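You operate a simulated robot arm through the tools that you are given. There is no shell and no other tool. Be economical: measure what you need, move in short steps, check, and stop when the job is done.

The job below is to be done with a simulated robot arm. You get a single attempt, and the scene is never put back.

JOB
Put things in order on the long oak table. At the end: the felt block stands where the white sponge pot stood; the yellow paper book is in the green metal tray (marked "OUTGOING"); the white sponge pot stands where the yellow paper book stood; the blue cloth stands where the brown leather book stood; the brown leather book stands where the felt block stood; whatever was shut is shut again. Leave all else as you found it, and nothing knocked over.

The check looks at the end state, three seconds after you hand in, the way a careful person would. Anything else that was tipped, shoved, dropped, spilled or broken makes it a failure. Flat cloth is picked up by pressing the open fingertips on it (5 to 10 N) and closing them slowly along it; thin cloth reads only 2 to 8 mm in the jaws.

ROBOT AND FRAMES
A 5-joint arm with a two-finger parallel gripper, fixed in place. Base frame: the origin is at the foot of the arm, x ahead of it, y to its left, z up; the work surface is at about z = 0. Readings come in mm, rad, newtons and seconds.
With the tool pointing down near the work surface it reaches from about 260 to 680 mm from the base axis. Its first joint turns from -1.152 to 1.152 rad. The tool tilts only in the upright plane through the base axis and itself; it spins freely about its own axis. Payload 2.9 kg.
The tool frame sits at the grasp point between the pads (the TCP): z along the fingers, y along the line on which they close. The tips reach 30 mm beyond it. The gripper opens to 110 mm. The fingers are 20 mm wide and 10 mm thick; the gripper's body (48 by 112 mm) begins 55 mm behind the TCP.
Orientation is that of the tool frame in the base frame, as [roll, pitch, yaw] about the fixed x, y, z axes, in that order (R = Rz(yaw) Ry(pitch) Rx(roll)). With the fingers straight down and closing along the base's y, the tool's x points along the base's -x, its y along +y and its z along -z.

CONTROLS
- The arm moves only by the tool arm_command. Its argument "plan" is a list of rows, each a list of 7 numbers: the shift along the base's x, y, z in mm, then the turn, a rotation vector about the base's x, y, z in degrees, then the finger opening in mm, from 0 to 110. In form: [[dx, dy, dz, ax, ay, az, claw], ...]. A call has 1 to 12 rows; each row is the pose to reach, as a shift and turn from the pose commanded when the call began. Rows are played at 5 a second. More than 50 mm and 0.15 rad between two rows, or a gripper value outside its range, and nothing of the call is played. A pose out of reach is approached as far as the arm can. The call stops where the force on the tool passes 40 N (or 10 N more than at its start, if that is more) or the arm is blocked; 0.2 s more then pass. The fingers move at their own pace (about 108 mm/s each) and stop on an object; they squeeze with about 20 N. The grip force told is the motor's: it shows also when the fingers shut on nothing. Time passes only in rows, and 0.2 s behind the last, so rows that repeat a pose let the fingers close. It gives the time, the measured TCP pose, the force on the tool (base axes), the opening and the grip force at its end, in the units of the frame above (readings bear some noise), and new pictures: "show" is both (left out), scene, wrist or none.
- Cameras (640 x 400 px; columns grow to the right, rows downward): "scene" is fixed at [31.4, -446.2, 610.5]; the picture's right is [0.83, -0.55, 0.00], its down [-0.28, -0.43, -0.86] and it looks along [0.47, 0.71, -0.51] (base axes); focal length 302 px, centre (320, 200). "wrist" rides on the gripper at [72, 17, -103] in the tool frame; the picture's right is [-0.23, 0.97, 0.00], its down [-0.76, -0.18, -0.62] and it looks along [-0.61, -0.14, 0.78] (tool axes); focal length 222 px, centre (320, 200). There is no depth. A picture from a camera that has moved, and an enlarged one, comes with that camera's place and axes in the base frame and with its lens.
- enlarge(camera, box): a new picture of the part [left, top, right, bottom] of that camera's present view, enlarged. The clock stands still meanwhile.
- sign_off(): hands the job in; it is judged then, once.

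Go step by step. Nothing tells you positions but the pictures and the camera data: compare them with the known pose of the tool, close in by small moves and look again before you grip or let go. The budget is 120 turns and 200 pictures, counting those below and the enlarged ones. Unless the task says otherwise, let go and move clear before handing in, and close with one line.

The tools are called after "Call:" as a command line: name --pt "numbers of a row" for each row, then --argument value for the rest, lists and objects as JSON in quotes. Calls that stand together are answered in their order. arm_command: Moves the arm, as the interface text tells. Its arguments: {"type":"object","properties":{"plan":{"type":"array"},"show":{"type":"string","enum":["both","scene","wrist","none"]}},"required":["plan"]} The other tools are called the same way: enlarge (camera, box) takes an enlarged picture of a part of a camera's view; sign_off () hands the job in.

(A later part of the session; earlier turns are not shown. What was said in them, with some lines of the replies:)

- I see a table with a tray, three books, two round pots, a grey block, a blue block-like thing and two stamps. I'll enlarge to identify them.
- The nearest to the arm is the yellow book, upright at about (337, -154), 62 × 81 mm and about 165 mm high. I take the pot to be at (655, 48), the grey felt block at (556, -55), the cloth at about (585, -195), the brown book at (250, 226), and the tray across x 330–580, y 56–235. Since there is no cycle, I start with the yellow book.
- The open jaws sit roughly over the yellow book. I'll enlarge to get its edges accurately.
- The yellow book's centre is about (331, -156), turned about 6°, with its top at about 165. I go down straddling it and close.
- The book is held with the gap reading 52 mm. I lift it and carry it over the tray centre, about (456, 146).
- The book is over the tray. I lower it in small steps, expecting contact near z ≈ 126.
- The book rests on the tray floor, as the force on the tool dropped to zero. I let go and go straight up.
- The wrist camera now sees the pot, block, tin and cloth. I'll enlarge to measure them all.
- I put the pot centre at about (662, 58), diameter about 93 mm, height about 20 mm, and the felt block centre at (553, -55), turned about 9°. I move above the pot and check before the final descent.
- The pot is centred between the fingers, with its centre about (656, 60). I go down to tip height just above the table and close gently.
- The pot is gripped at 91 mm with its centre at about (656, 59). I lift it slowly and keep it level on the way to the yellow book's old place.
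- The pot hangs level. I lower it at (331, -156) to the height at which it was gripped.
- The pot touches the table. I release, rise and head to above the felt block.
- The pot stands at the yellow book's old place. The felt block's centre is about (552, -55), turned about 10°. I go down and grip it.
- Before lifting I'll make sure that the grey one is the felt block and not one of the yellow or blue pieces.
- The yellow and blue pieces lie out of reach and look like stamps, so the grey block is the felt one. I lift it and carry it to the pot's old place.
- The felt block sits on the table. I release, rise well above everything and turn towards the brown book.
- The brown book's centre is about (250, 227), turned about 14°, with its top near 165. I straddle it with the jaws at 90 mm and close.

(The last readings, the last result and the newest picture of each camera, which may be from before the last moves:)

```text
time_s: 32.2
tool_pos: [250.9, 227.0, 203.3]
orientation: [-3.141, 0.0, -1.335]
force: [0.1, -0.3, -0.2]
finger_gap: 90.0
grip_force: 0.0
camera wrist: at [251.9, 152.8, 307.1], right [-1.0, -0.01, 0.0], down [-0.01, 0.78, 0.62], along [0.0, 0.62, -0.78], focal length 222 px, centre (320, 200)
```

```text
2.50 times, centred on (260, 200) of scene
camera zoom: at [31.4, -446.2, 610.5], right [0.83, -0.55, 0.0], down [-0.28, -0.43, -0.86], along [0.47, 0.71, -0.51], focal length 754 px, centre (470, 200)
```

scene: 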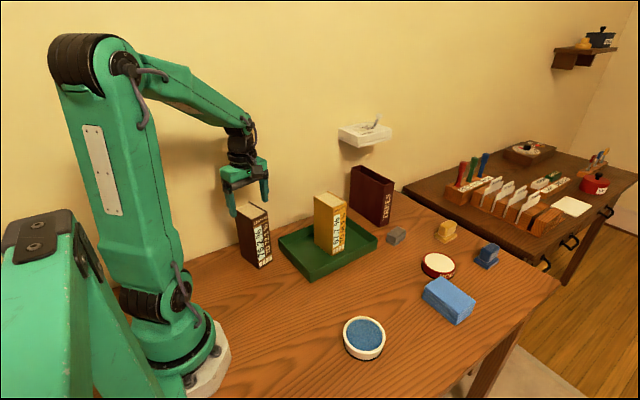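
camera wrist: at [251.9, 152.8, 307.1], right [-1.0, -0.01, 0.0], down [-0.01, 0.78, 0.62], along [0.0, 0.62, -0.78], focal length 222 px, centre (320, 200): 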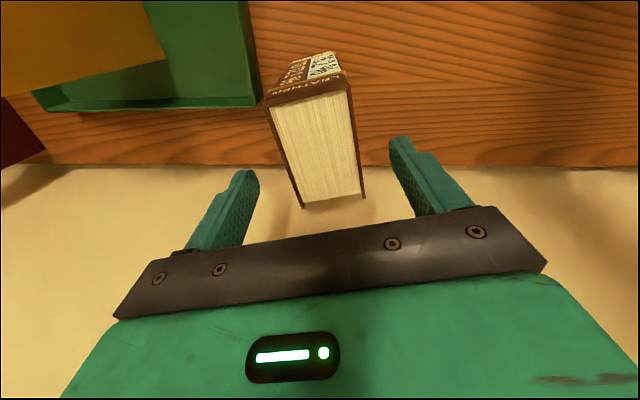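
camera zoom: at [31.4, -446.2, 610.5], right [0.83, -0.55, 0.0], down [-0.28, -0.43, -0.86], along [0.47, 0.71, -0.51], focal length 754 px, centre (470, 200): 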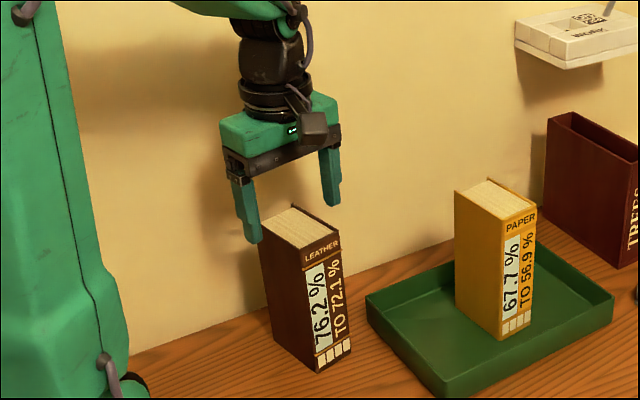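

The book sits centred between the fingers. I go down and close.

Call:
arm_command --pt "0 1 -40 0 0 0 90" --pt "0 1 -70 0 0 0 90" --pt "0 1 -81 0 0 0 90" --pt "0 1 -81 0 0 0 90" --pt "0 1 -81 0 0 0 70" --pt "0 1 -81 0 0 0 55" --pt "0 1 -81 0 0 0 40" --pt "0 1 -81 0 0 0 40"

```text
time_s: 34.0
tool_pos: [250.1, 228.8, 122.0]
orientation: [-3.14, -0.001, -1.335]
force: [-1.5, -1.1, -0.6]
finger_gap: 52.0
grip_force: 19.9
camera wrist: at [251.3, 153.5, 226.1], right [-1.0, -0.01, 0.0], down [0.0, 0.78, 0.62], along [0.0, 0.62, -0.78], focal length 222 px, centre (320, 200)
```

scene: 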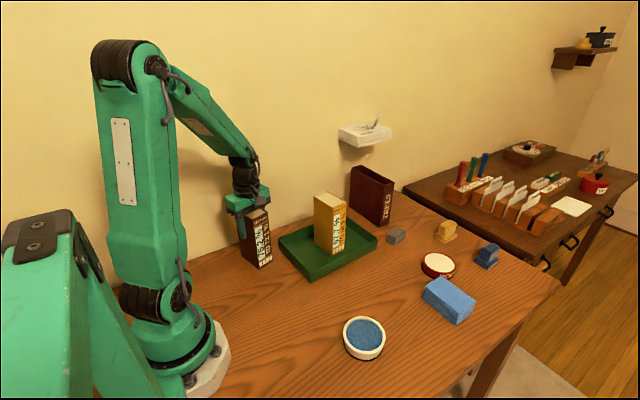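
wrist: 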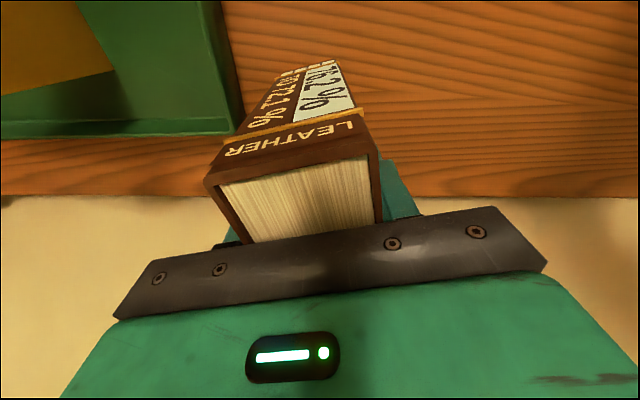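

The book is held. I lift it, swing it round in front of the tray clear of the yellow book, then out to the felt block's old place.

Call:
arm_command --pt "0 0 30 0 0 0 40" --pt "0 0 70 0 0 0 40" --pt "8 -35 80 0 0 0 40" --pt "18 -75 80 0 0 0 40" --pt "28 -115 80 0 0 0 40" --pt "36 -155 80 0 0 0 40" --pt "55 -190 80 0 0 0 40" --pt "90 -215 80 0 0 0 40" --pt "135 -232 80 0 0 0 40" --pt "180 -248 80 0 0 0 40" --pt "225 -262 80 0 0 0 40" --pt "250 -270 80 0 0 0 40"

```text
time_s: 36.6
tool_pos: [500.2, -41.3, 201.9]
orientation: [3.14, 0.0, -1.334]
force: [-0.2, 0.6, -4.9]
finger_gap: 52.0
grip_force: 19.7
camera wrist: at [502.5, -116.3, 306.6], right [-1.0, -0.01, 0.0], down [0.0, 0.78, 0.62], along [-0.01, 0.62, -0.78], focal length 222 px, centre (320, 200)
```

scene: 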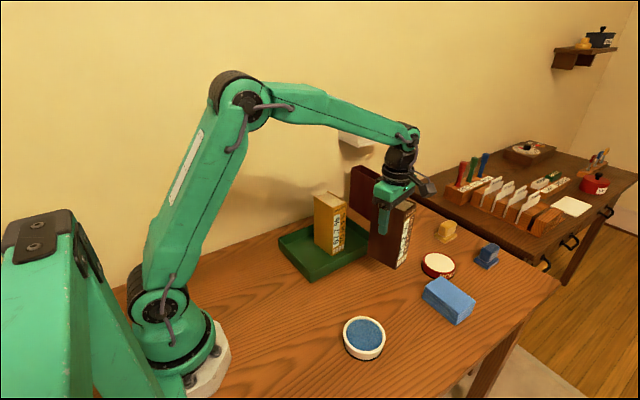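
wrist: 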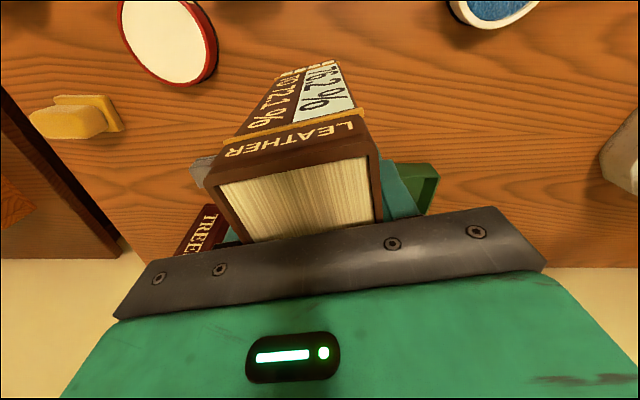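

I move over (553, -55) and lower the book to the table.

Call:
arm_command --pt "25 -7 0 0 0 0 40" --pt "52 -14 0 0 0 0 40" --pt "52 -14 -35 0 0 0 40" --pt "52 -14 -65 0 0 0 40" --pt "52 -14 -76 0 0 0 40" --pt "52 -14 -79 0 0 0 40" --pt "52 -14 -80 0 0 0 40" --pt "52 -14 -80 0 0 0 40"

Call:
enlarge --camera "scene" --box '[340, 180, 500, 330]'

```text
time_s: 38.4
tool_pos: [552.4, -53.4, 122.4]
orientation: [3.142, 0.002, -1.336]
force: [0.3, 0.5, -5.7]
finger_gap: 52.1
grip_force: 20.3
camera wrist: at [553.8, -129.8, 226.0], right [-1.0, -0.01, 0.0], down [0.0, 0.78, 0.62], along [0.0, 0.62, -0.78], focal length 222 px, centre (320, 200)
```

scene: 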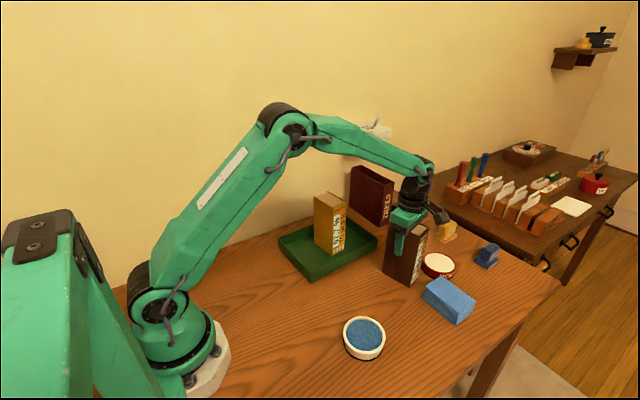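
wrist: 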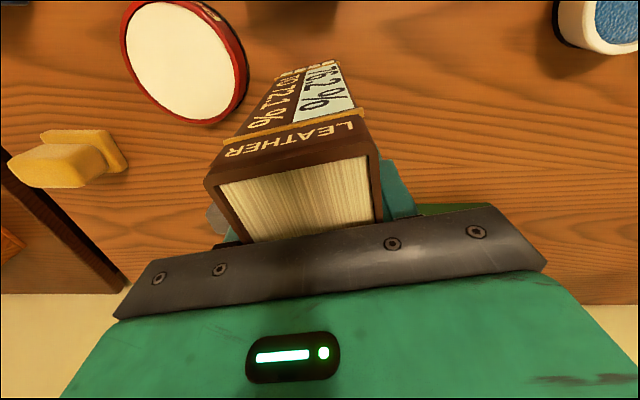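

```text
2.67 times, centred on (420, 255) of scene
camera zoom: at [31.4, -446.2, 610.5], right [0.83, -0.55, 0.0], down [-0.28, -0.43, -0.86], along [0.47, 0.71, -0.51], focal length 804 px, centre (53, 53)
```

zoom: 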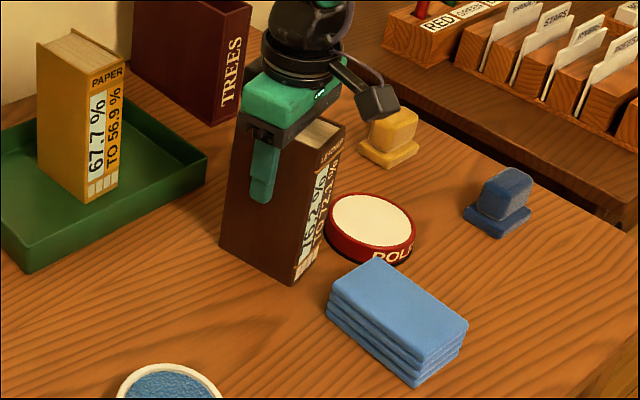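

The weight still hangs on the tool, so I lower a little more.

Call:
arm_command --pt "0 0 -1 0 0 0 40" --pt "0 0 -2 0 0 0 40" --pt "0 0 -2 0 0 0 40" --show "none"

```text
time_s: 39.2
tool_pos: [552.7, -55.0, 121.3]
orientation: [-3.139, -0.001, -1.334]
force: [-7.4, 3.5, 17.0]
finger_gap: 51.7
grip_force: 19.7
```

The book stands on the table. I ease off 1 mm, let go, rise and go over to the cloth.

Call:
arm_command --pt "0 0 1 0 0 0 50" --pt "0 0 1 0 0 0 70" --pt "0 0 1 0 0 0 80" --pt "0 0 40 0 0 0 80" --pt "0 0 80 0 0 0 80" --pt "0 0 115 0 0 0 90" --pt "5 -40 115 0 0 -5 100" --pt "12 -80 115 0 0 -10 110" --pt "18 -115 100 0 0 -13.5 110" --pt "22 -135 70 0 0 -13.5 110" --pt "22 -140 40 0 0 -13.5 110" --pt "22 -140 30 0 0 -13.5 110"

Call:
enlarge --camera "wrist" --box '[160, 20, 520, 260]'

Call:
enlarge --camera "scene" --box '[340, 180, 500, 330]'

```text
time_s: 41.8
tool_pos: [575.1, -195.9, 149.3]
orientation: [3.141, 0.001, -1.572]
force: [0.6, -0.2, 0.4]
finger_gap: 109.7
grip_force: 0.0
camera wrist: at [558.0, -268.9, 253.1], right [-0.97, 0.23, 0.0], down [0.18, 0.76, 0.62], along [0.14, 0.61, -0.78], focal length 222 px, centre (320, 200)
```

scene: 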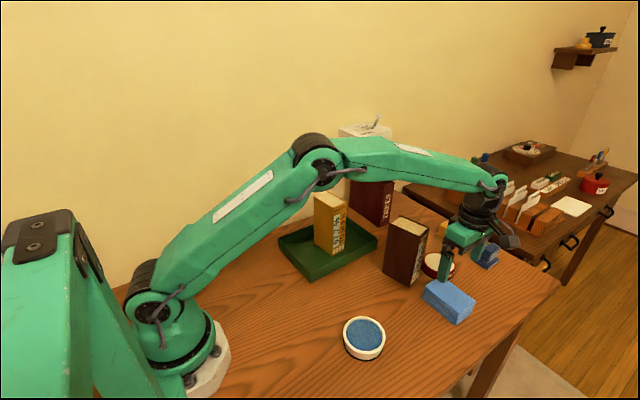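
wrist: 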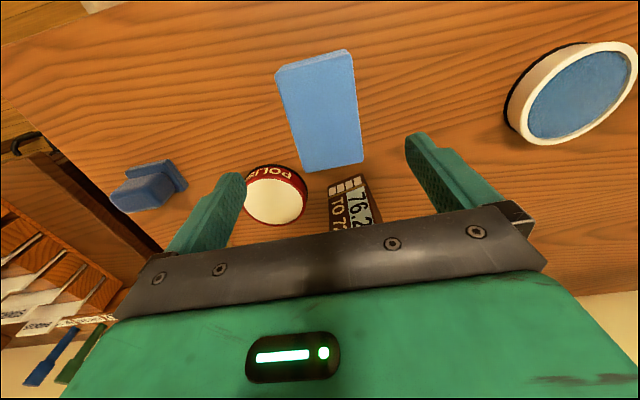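

```text
1.67 times, centred on (340, 140) of wrist
camera zoom: at [558.0, -268.9, 253.1], right [-0.97, 0.23, 0.0], down [0.18, 0.76, 0.62], along [0.14, 0.61, -0.78], focal length 370 px, centre (287, 300)
```

zoom: 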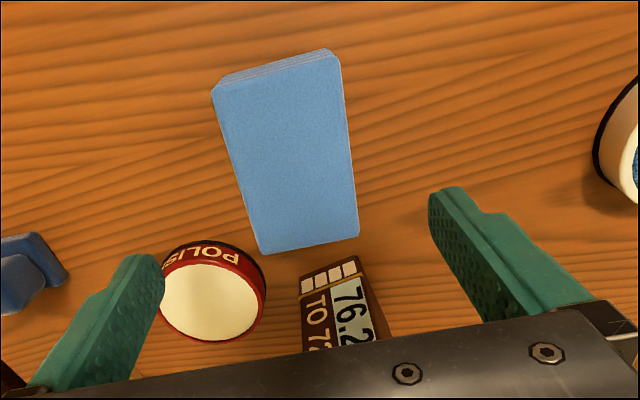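

```text
2.67 times, centred on (420, 255) of scene
camera zoom: at [31.4, -446.2, 610.5], right [0.83, -0.55, 0.0], down [-0.28, -0.43, -0.86], along [0.47, 0.71, -0.51], focal length 804 px, centre (53, 53)
```

zoom: 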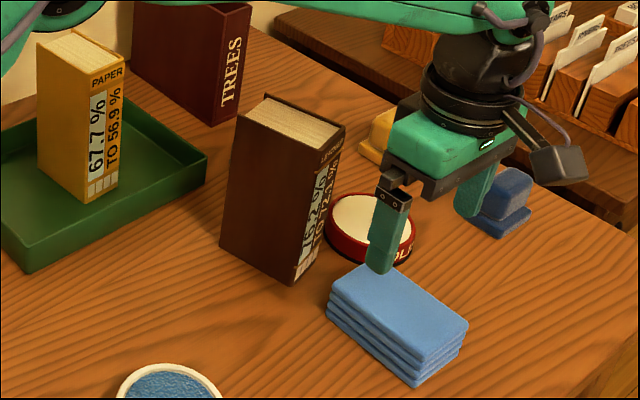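

The cloth stack is about 65 × 102 mm, square to the frame, with its centre about (573, -194). I go down around it and close slowly.

Call:
arm_command --pt "-2 2 -40 0 0 0 110" --pt "-2 2 -80 0 0 0 110" --pt "-2 2 -105 0 0 0 100" --pt "-2 2 -114 0 0 0 90" --pt "-2 2 -114 0 0 0 80" --pt "-2 2 -114 0 0 0 70" --pt "-2 2 -114 0 0 0 62" --pt "-2 2 -114 0 0 0 54" --pt "-2 2 -114 0 0 0 40" --pt "-2 2 -114 0 0 0 40"

Call:
enlarge --camera "scene" --box '[360, 200, 520, 350]'

```text
time_s: 44.0
tool_pos: [572.2, -193.0, 35.0]
orientation: [3.141, 0.0, -1.572]
force: [-0.9, -0.7, -0.5]
finger_gap: 65.7
grip_force: 19.7
camera wrist: at [556.2, -266.5, 139.8], right [-0.97, 0.23, 0.0], down [0.18, 0.76, 0.62], along [0.14, 0.61, -0.78], focal length 222 px, centre (320, 200)
```

scene: 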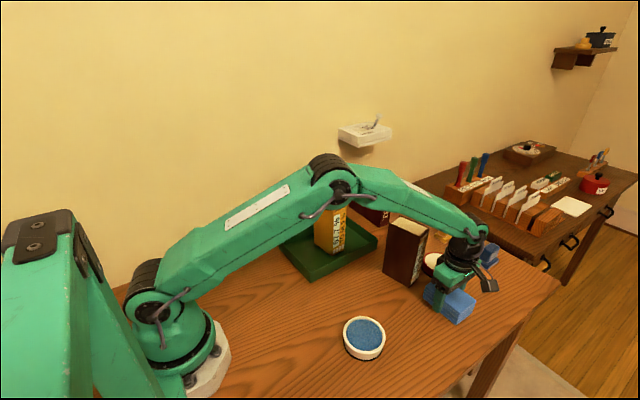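
wrist: 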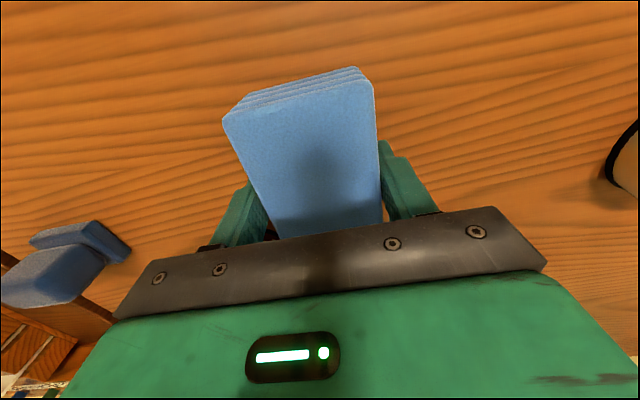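

```text
2.67 times, centred on (440, 275) of scene
camera zoom: at [31.4, -446.2, 610.5], right [0.83, -0.55, 0.0], down [-0.28, -0.43, -0.86], along [0.47, 0.71, -0.51], focal length 804 px, centre (0, 0)
```

zoom: 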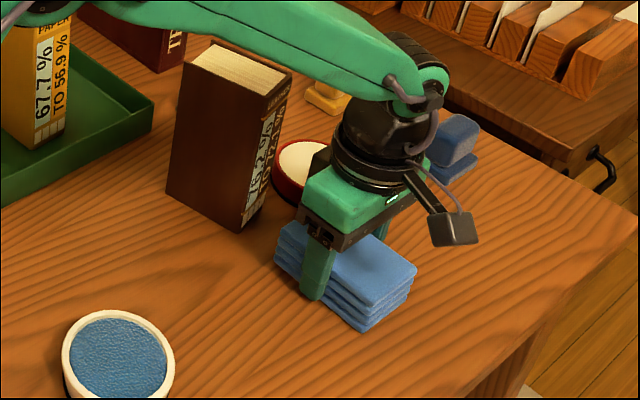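

The cloth is held firmly at 66 mm. I lift it and carry it round on the inside, over the pot and past the tray, towards the brown book's old place.

Call:
arm_command --pt "0 0 20 0 0 0 40" --pt "0 0 60 0 0 0 40" --pt "-15 0 95 0 0 0 40" --pt "-55 5 95 0 0 0 40" --pt "-95 18 95 0 0 0 40" --pt "-135 37 95 0 0 0 40" --pt "-175 62 95 0 0 0 40" --pt "-210 94 95 0 0 0 40" --pt "-240 131 95 0 0 0 40" --pt "-262 172 95 0 0 0 40" --pt "-278 216 95 0 0 0 40" --pt "-290 260 95 0 0 0 40" --show "scene"

```text
time_s: 46.6
tool_pos: [282.4, 67.5, 129.8]
orientation: [3.141, 0.001, -1.572]
force: [-0.2, -0.2, -1.7]
finger_gap: 65.4
grip_force: 19.4
```

scene: 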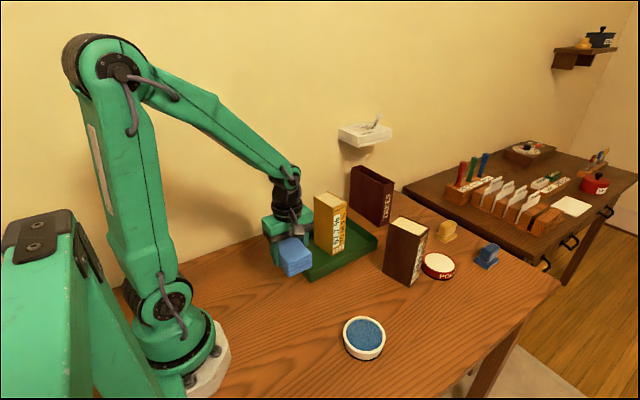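

The cloth hangs level. I bring it over (250, 228) and lower it.

Call:
arm_command --pt "-12 45 0 0 0 0 40" --pt "-24 90 0 0 0 0 40" --pt "-30 130 0 0 0 0 40" --pt "-32 161 0 0 0 0 40" --pt "-32 161 -35 0 0 0 40" --pt "-32 161 -70 0 0 0 40" --pt "-32 161 -88 0 0 0 40" --pt "-32 161 -93 0 0 0 40" --pt "-32 161 -95 0 0 0 40" --pt "-32 161 -95 0 0 0 40"

Call:
enlarge --camera "scene" --box '[190, 180, 350, 300]'

```text
time_s: 48.8
tool_pos: [250.0, 228.0, 34.9]
orientation: [3.141, -0.003, -1.57]
force: [-0.6, -0.2, -0.7]
finger_gap: 65.6
grip_force: 20.2
camera wrist: at [234.3, 154.8, 139.7], right [-0.97, 0.23, 0.0], down [0.18, 0.76, 0.62], along [0.14, 0.61, -0.78], focal length 222 px, centre (320, 200)
```

scene: 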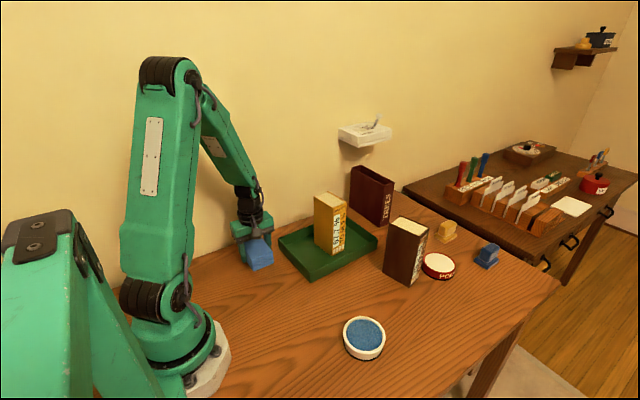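
wrist: 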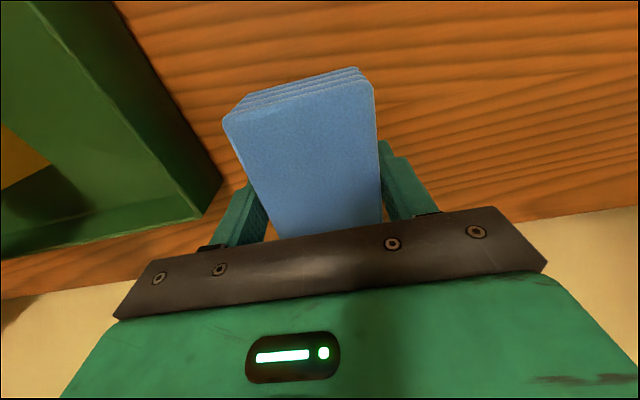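

```text
3.33 times, centred on (270, 240) of scene
camera zoom: at [31.4, -446.2, 610.5], right [0.83, -0.55, 0.0], down [-0.28, -0.43, -0.86], along [0.47, 0.71, -0.51], focal length 1006 px, centre (487, 67)
```

zoom: 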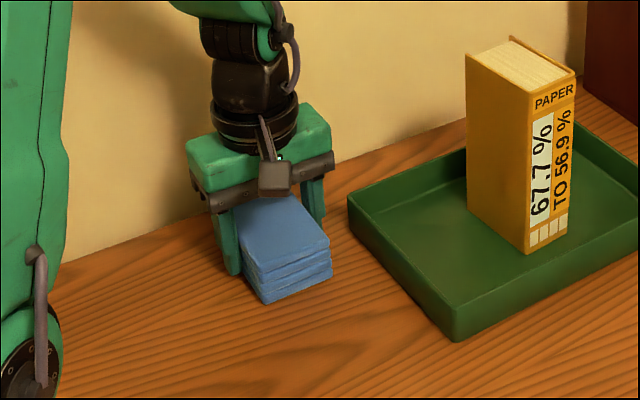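

The cloth is down. I release, rise straight and look over the whole table.

Call:
arm_command --pt "0 0 0 0 0 0 75" --pt "0 0 0 0 0 0 90" --pt "0 0 0 0 0 0 90" --pt "0 0 45 0 0 0 90" --pt "0 0 90 0 0 0 90" --pt "0 0 135 0 0 0 90" --pt "0 0 180 0 0 0 90" --pt "0 -20 225 0 0 0 90" --pt "5 -50 270 0 0 0 90" --pt "20 -90 300 0 0 0 90" --pt "40 -130 320 0 0 0 90" --pt "60 -170 330 0 0 0 90"

Call:
enlarge --camera "scene" --box '[220, 160, 400, 300]'

Call:
enlarge --camera "scene" --box '[330, 210, 510, 370]'

```text
refused: row 9 steps farther than a row can; nothing moved
```

```text
2.86 times, centred on (310, 230) of scene
camera zoom: at [31.4, -446.2, 610.5], right [0.83, -0.55, 0.0], down [-0.28, -0.43, -0.86], along [0.47, 0.71, -0.51], focal length 862 px, centre (349, 114)
```

zoom: 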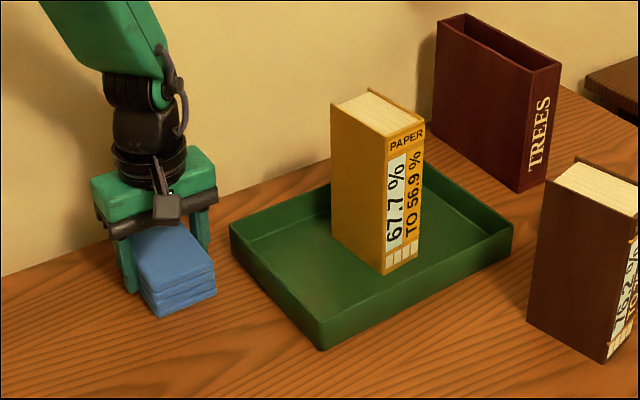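

```text
2.50 times, centred on (420, 290) of scene
camera zoom: at [31.4, -446.2, 610.5], right [0.83, -0.55, 0.0], down [-0.28, -0.43, -0.86], along [0.47, 0.71, -0.51], focal length 754 px, centre (70, -25)
```

zoom: 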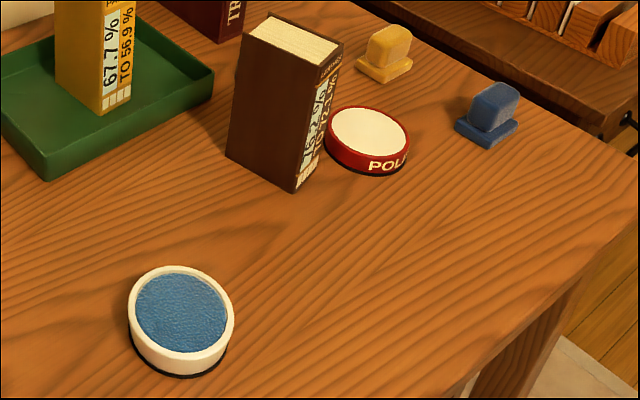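

One row was too long, so nothing moved. I repeat it with shorter steps.

Call:
arm_command --pt "0 0 0 0 0 0 75" --pt "0 0 0 0 0 0 90" --pt "0 0 0 0 0 0 90" --pt "0 0 45 0 0 0 90" --pt "0 0 90 0 0 0 90" --pt "0 0 135 0 0 0 90" --pt "0 0 180 0 0 0 90" --pt "0 -15 220 0 0 0 90" --pt "5 -40 255 0 0 0 90" --pt "15 -75 280 0 0 0 90" --pt "30 -115 295 0 0 0 90" --pt "45 -155 300 0 0 0 90"

Call:
enlarge --camera "scene" --box '[220, 160, 420, 310]'

Call:
enlarge --camera "scene" --box '[380, 180, 520, 300]'

```text
time_s: 51.4
tool_pos: [295.4, 73.4, 336.3]
orientation: [3.14, 0.0, -1.57]
force: [0.0, 0.0, -0.3]
finger_gap: 90.0
grip_force: 0.0
camera wrist: at [279.7, -0.5, 440.2], right [-0.97, 0.23, 0.0], down [0.18, 0.76, 0.62], along [0.14, 0.61, -0.78], focal length 222 px, centre (320, 200)
```

scene: 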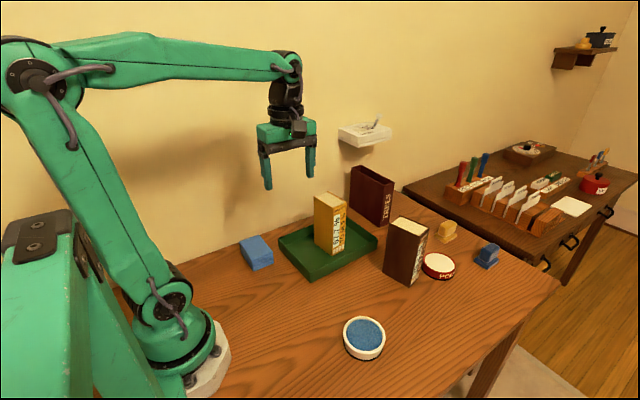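
wrist: 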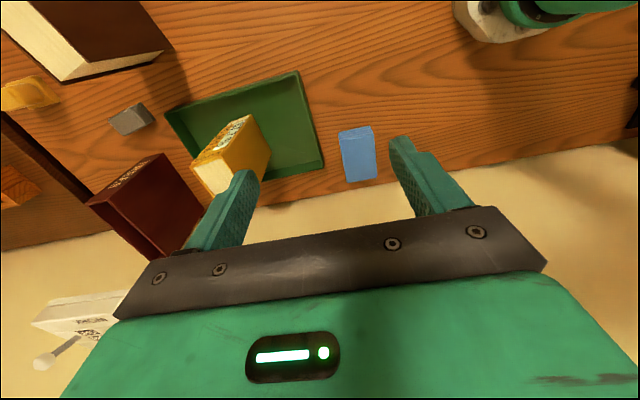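

```text
2.67 times, centred on (320, 235) of scene
camera zoom: at [31.4, -446.1, 610.5], right [0.83, -0.55, 0.0], down [-0.28, -0.43, -0.86], along [0.47, 0.71, -0.51], focal length 804 px, centre (320, 107)
```

zoom: 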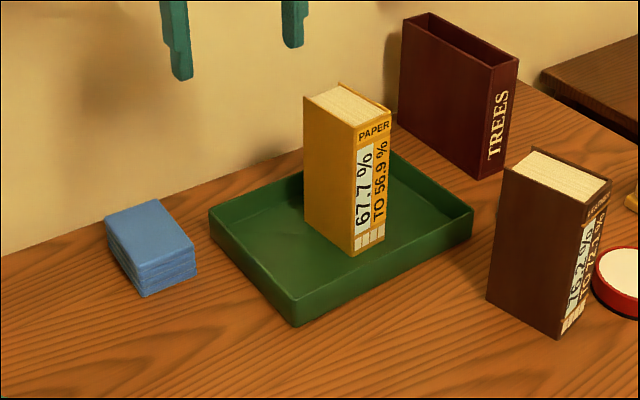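

```text
3.33 times, centred on (450, 240) of scene
camera zoom: at [31.4, -446.1, 610.5], right [0.83, -0.55, 0.0], down [-0.28, -0.43, -0.86], along [0.47, 0.71, -0.51], focal length 1006 px, centre (-113, 67)
```

zoom: 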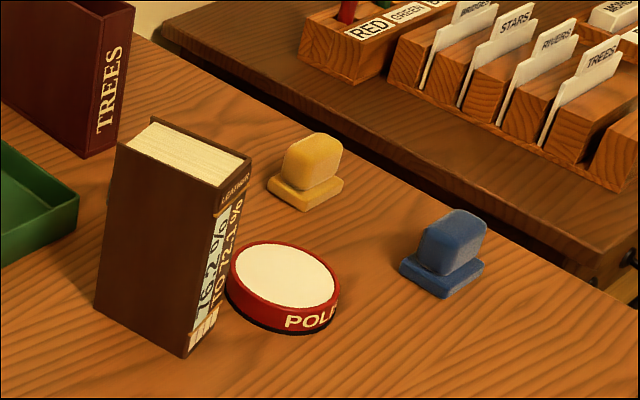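

All five things are in place and upright, nothing else has moved, and the arm is clear. I hand in.

Call:
sign_off

```text
The job is handed in.
```

I moved all five things to their new places, upright and with nothing else disturbed, and handed the job in. I never saw the "OUTGOING" label, but the tray I used was the only green one in view, and I found nothing shut that needed closing.
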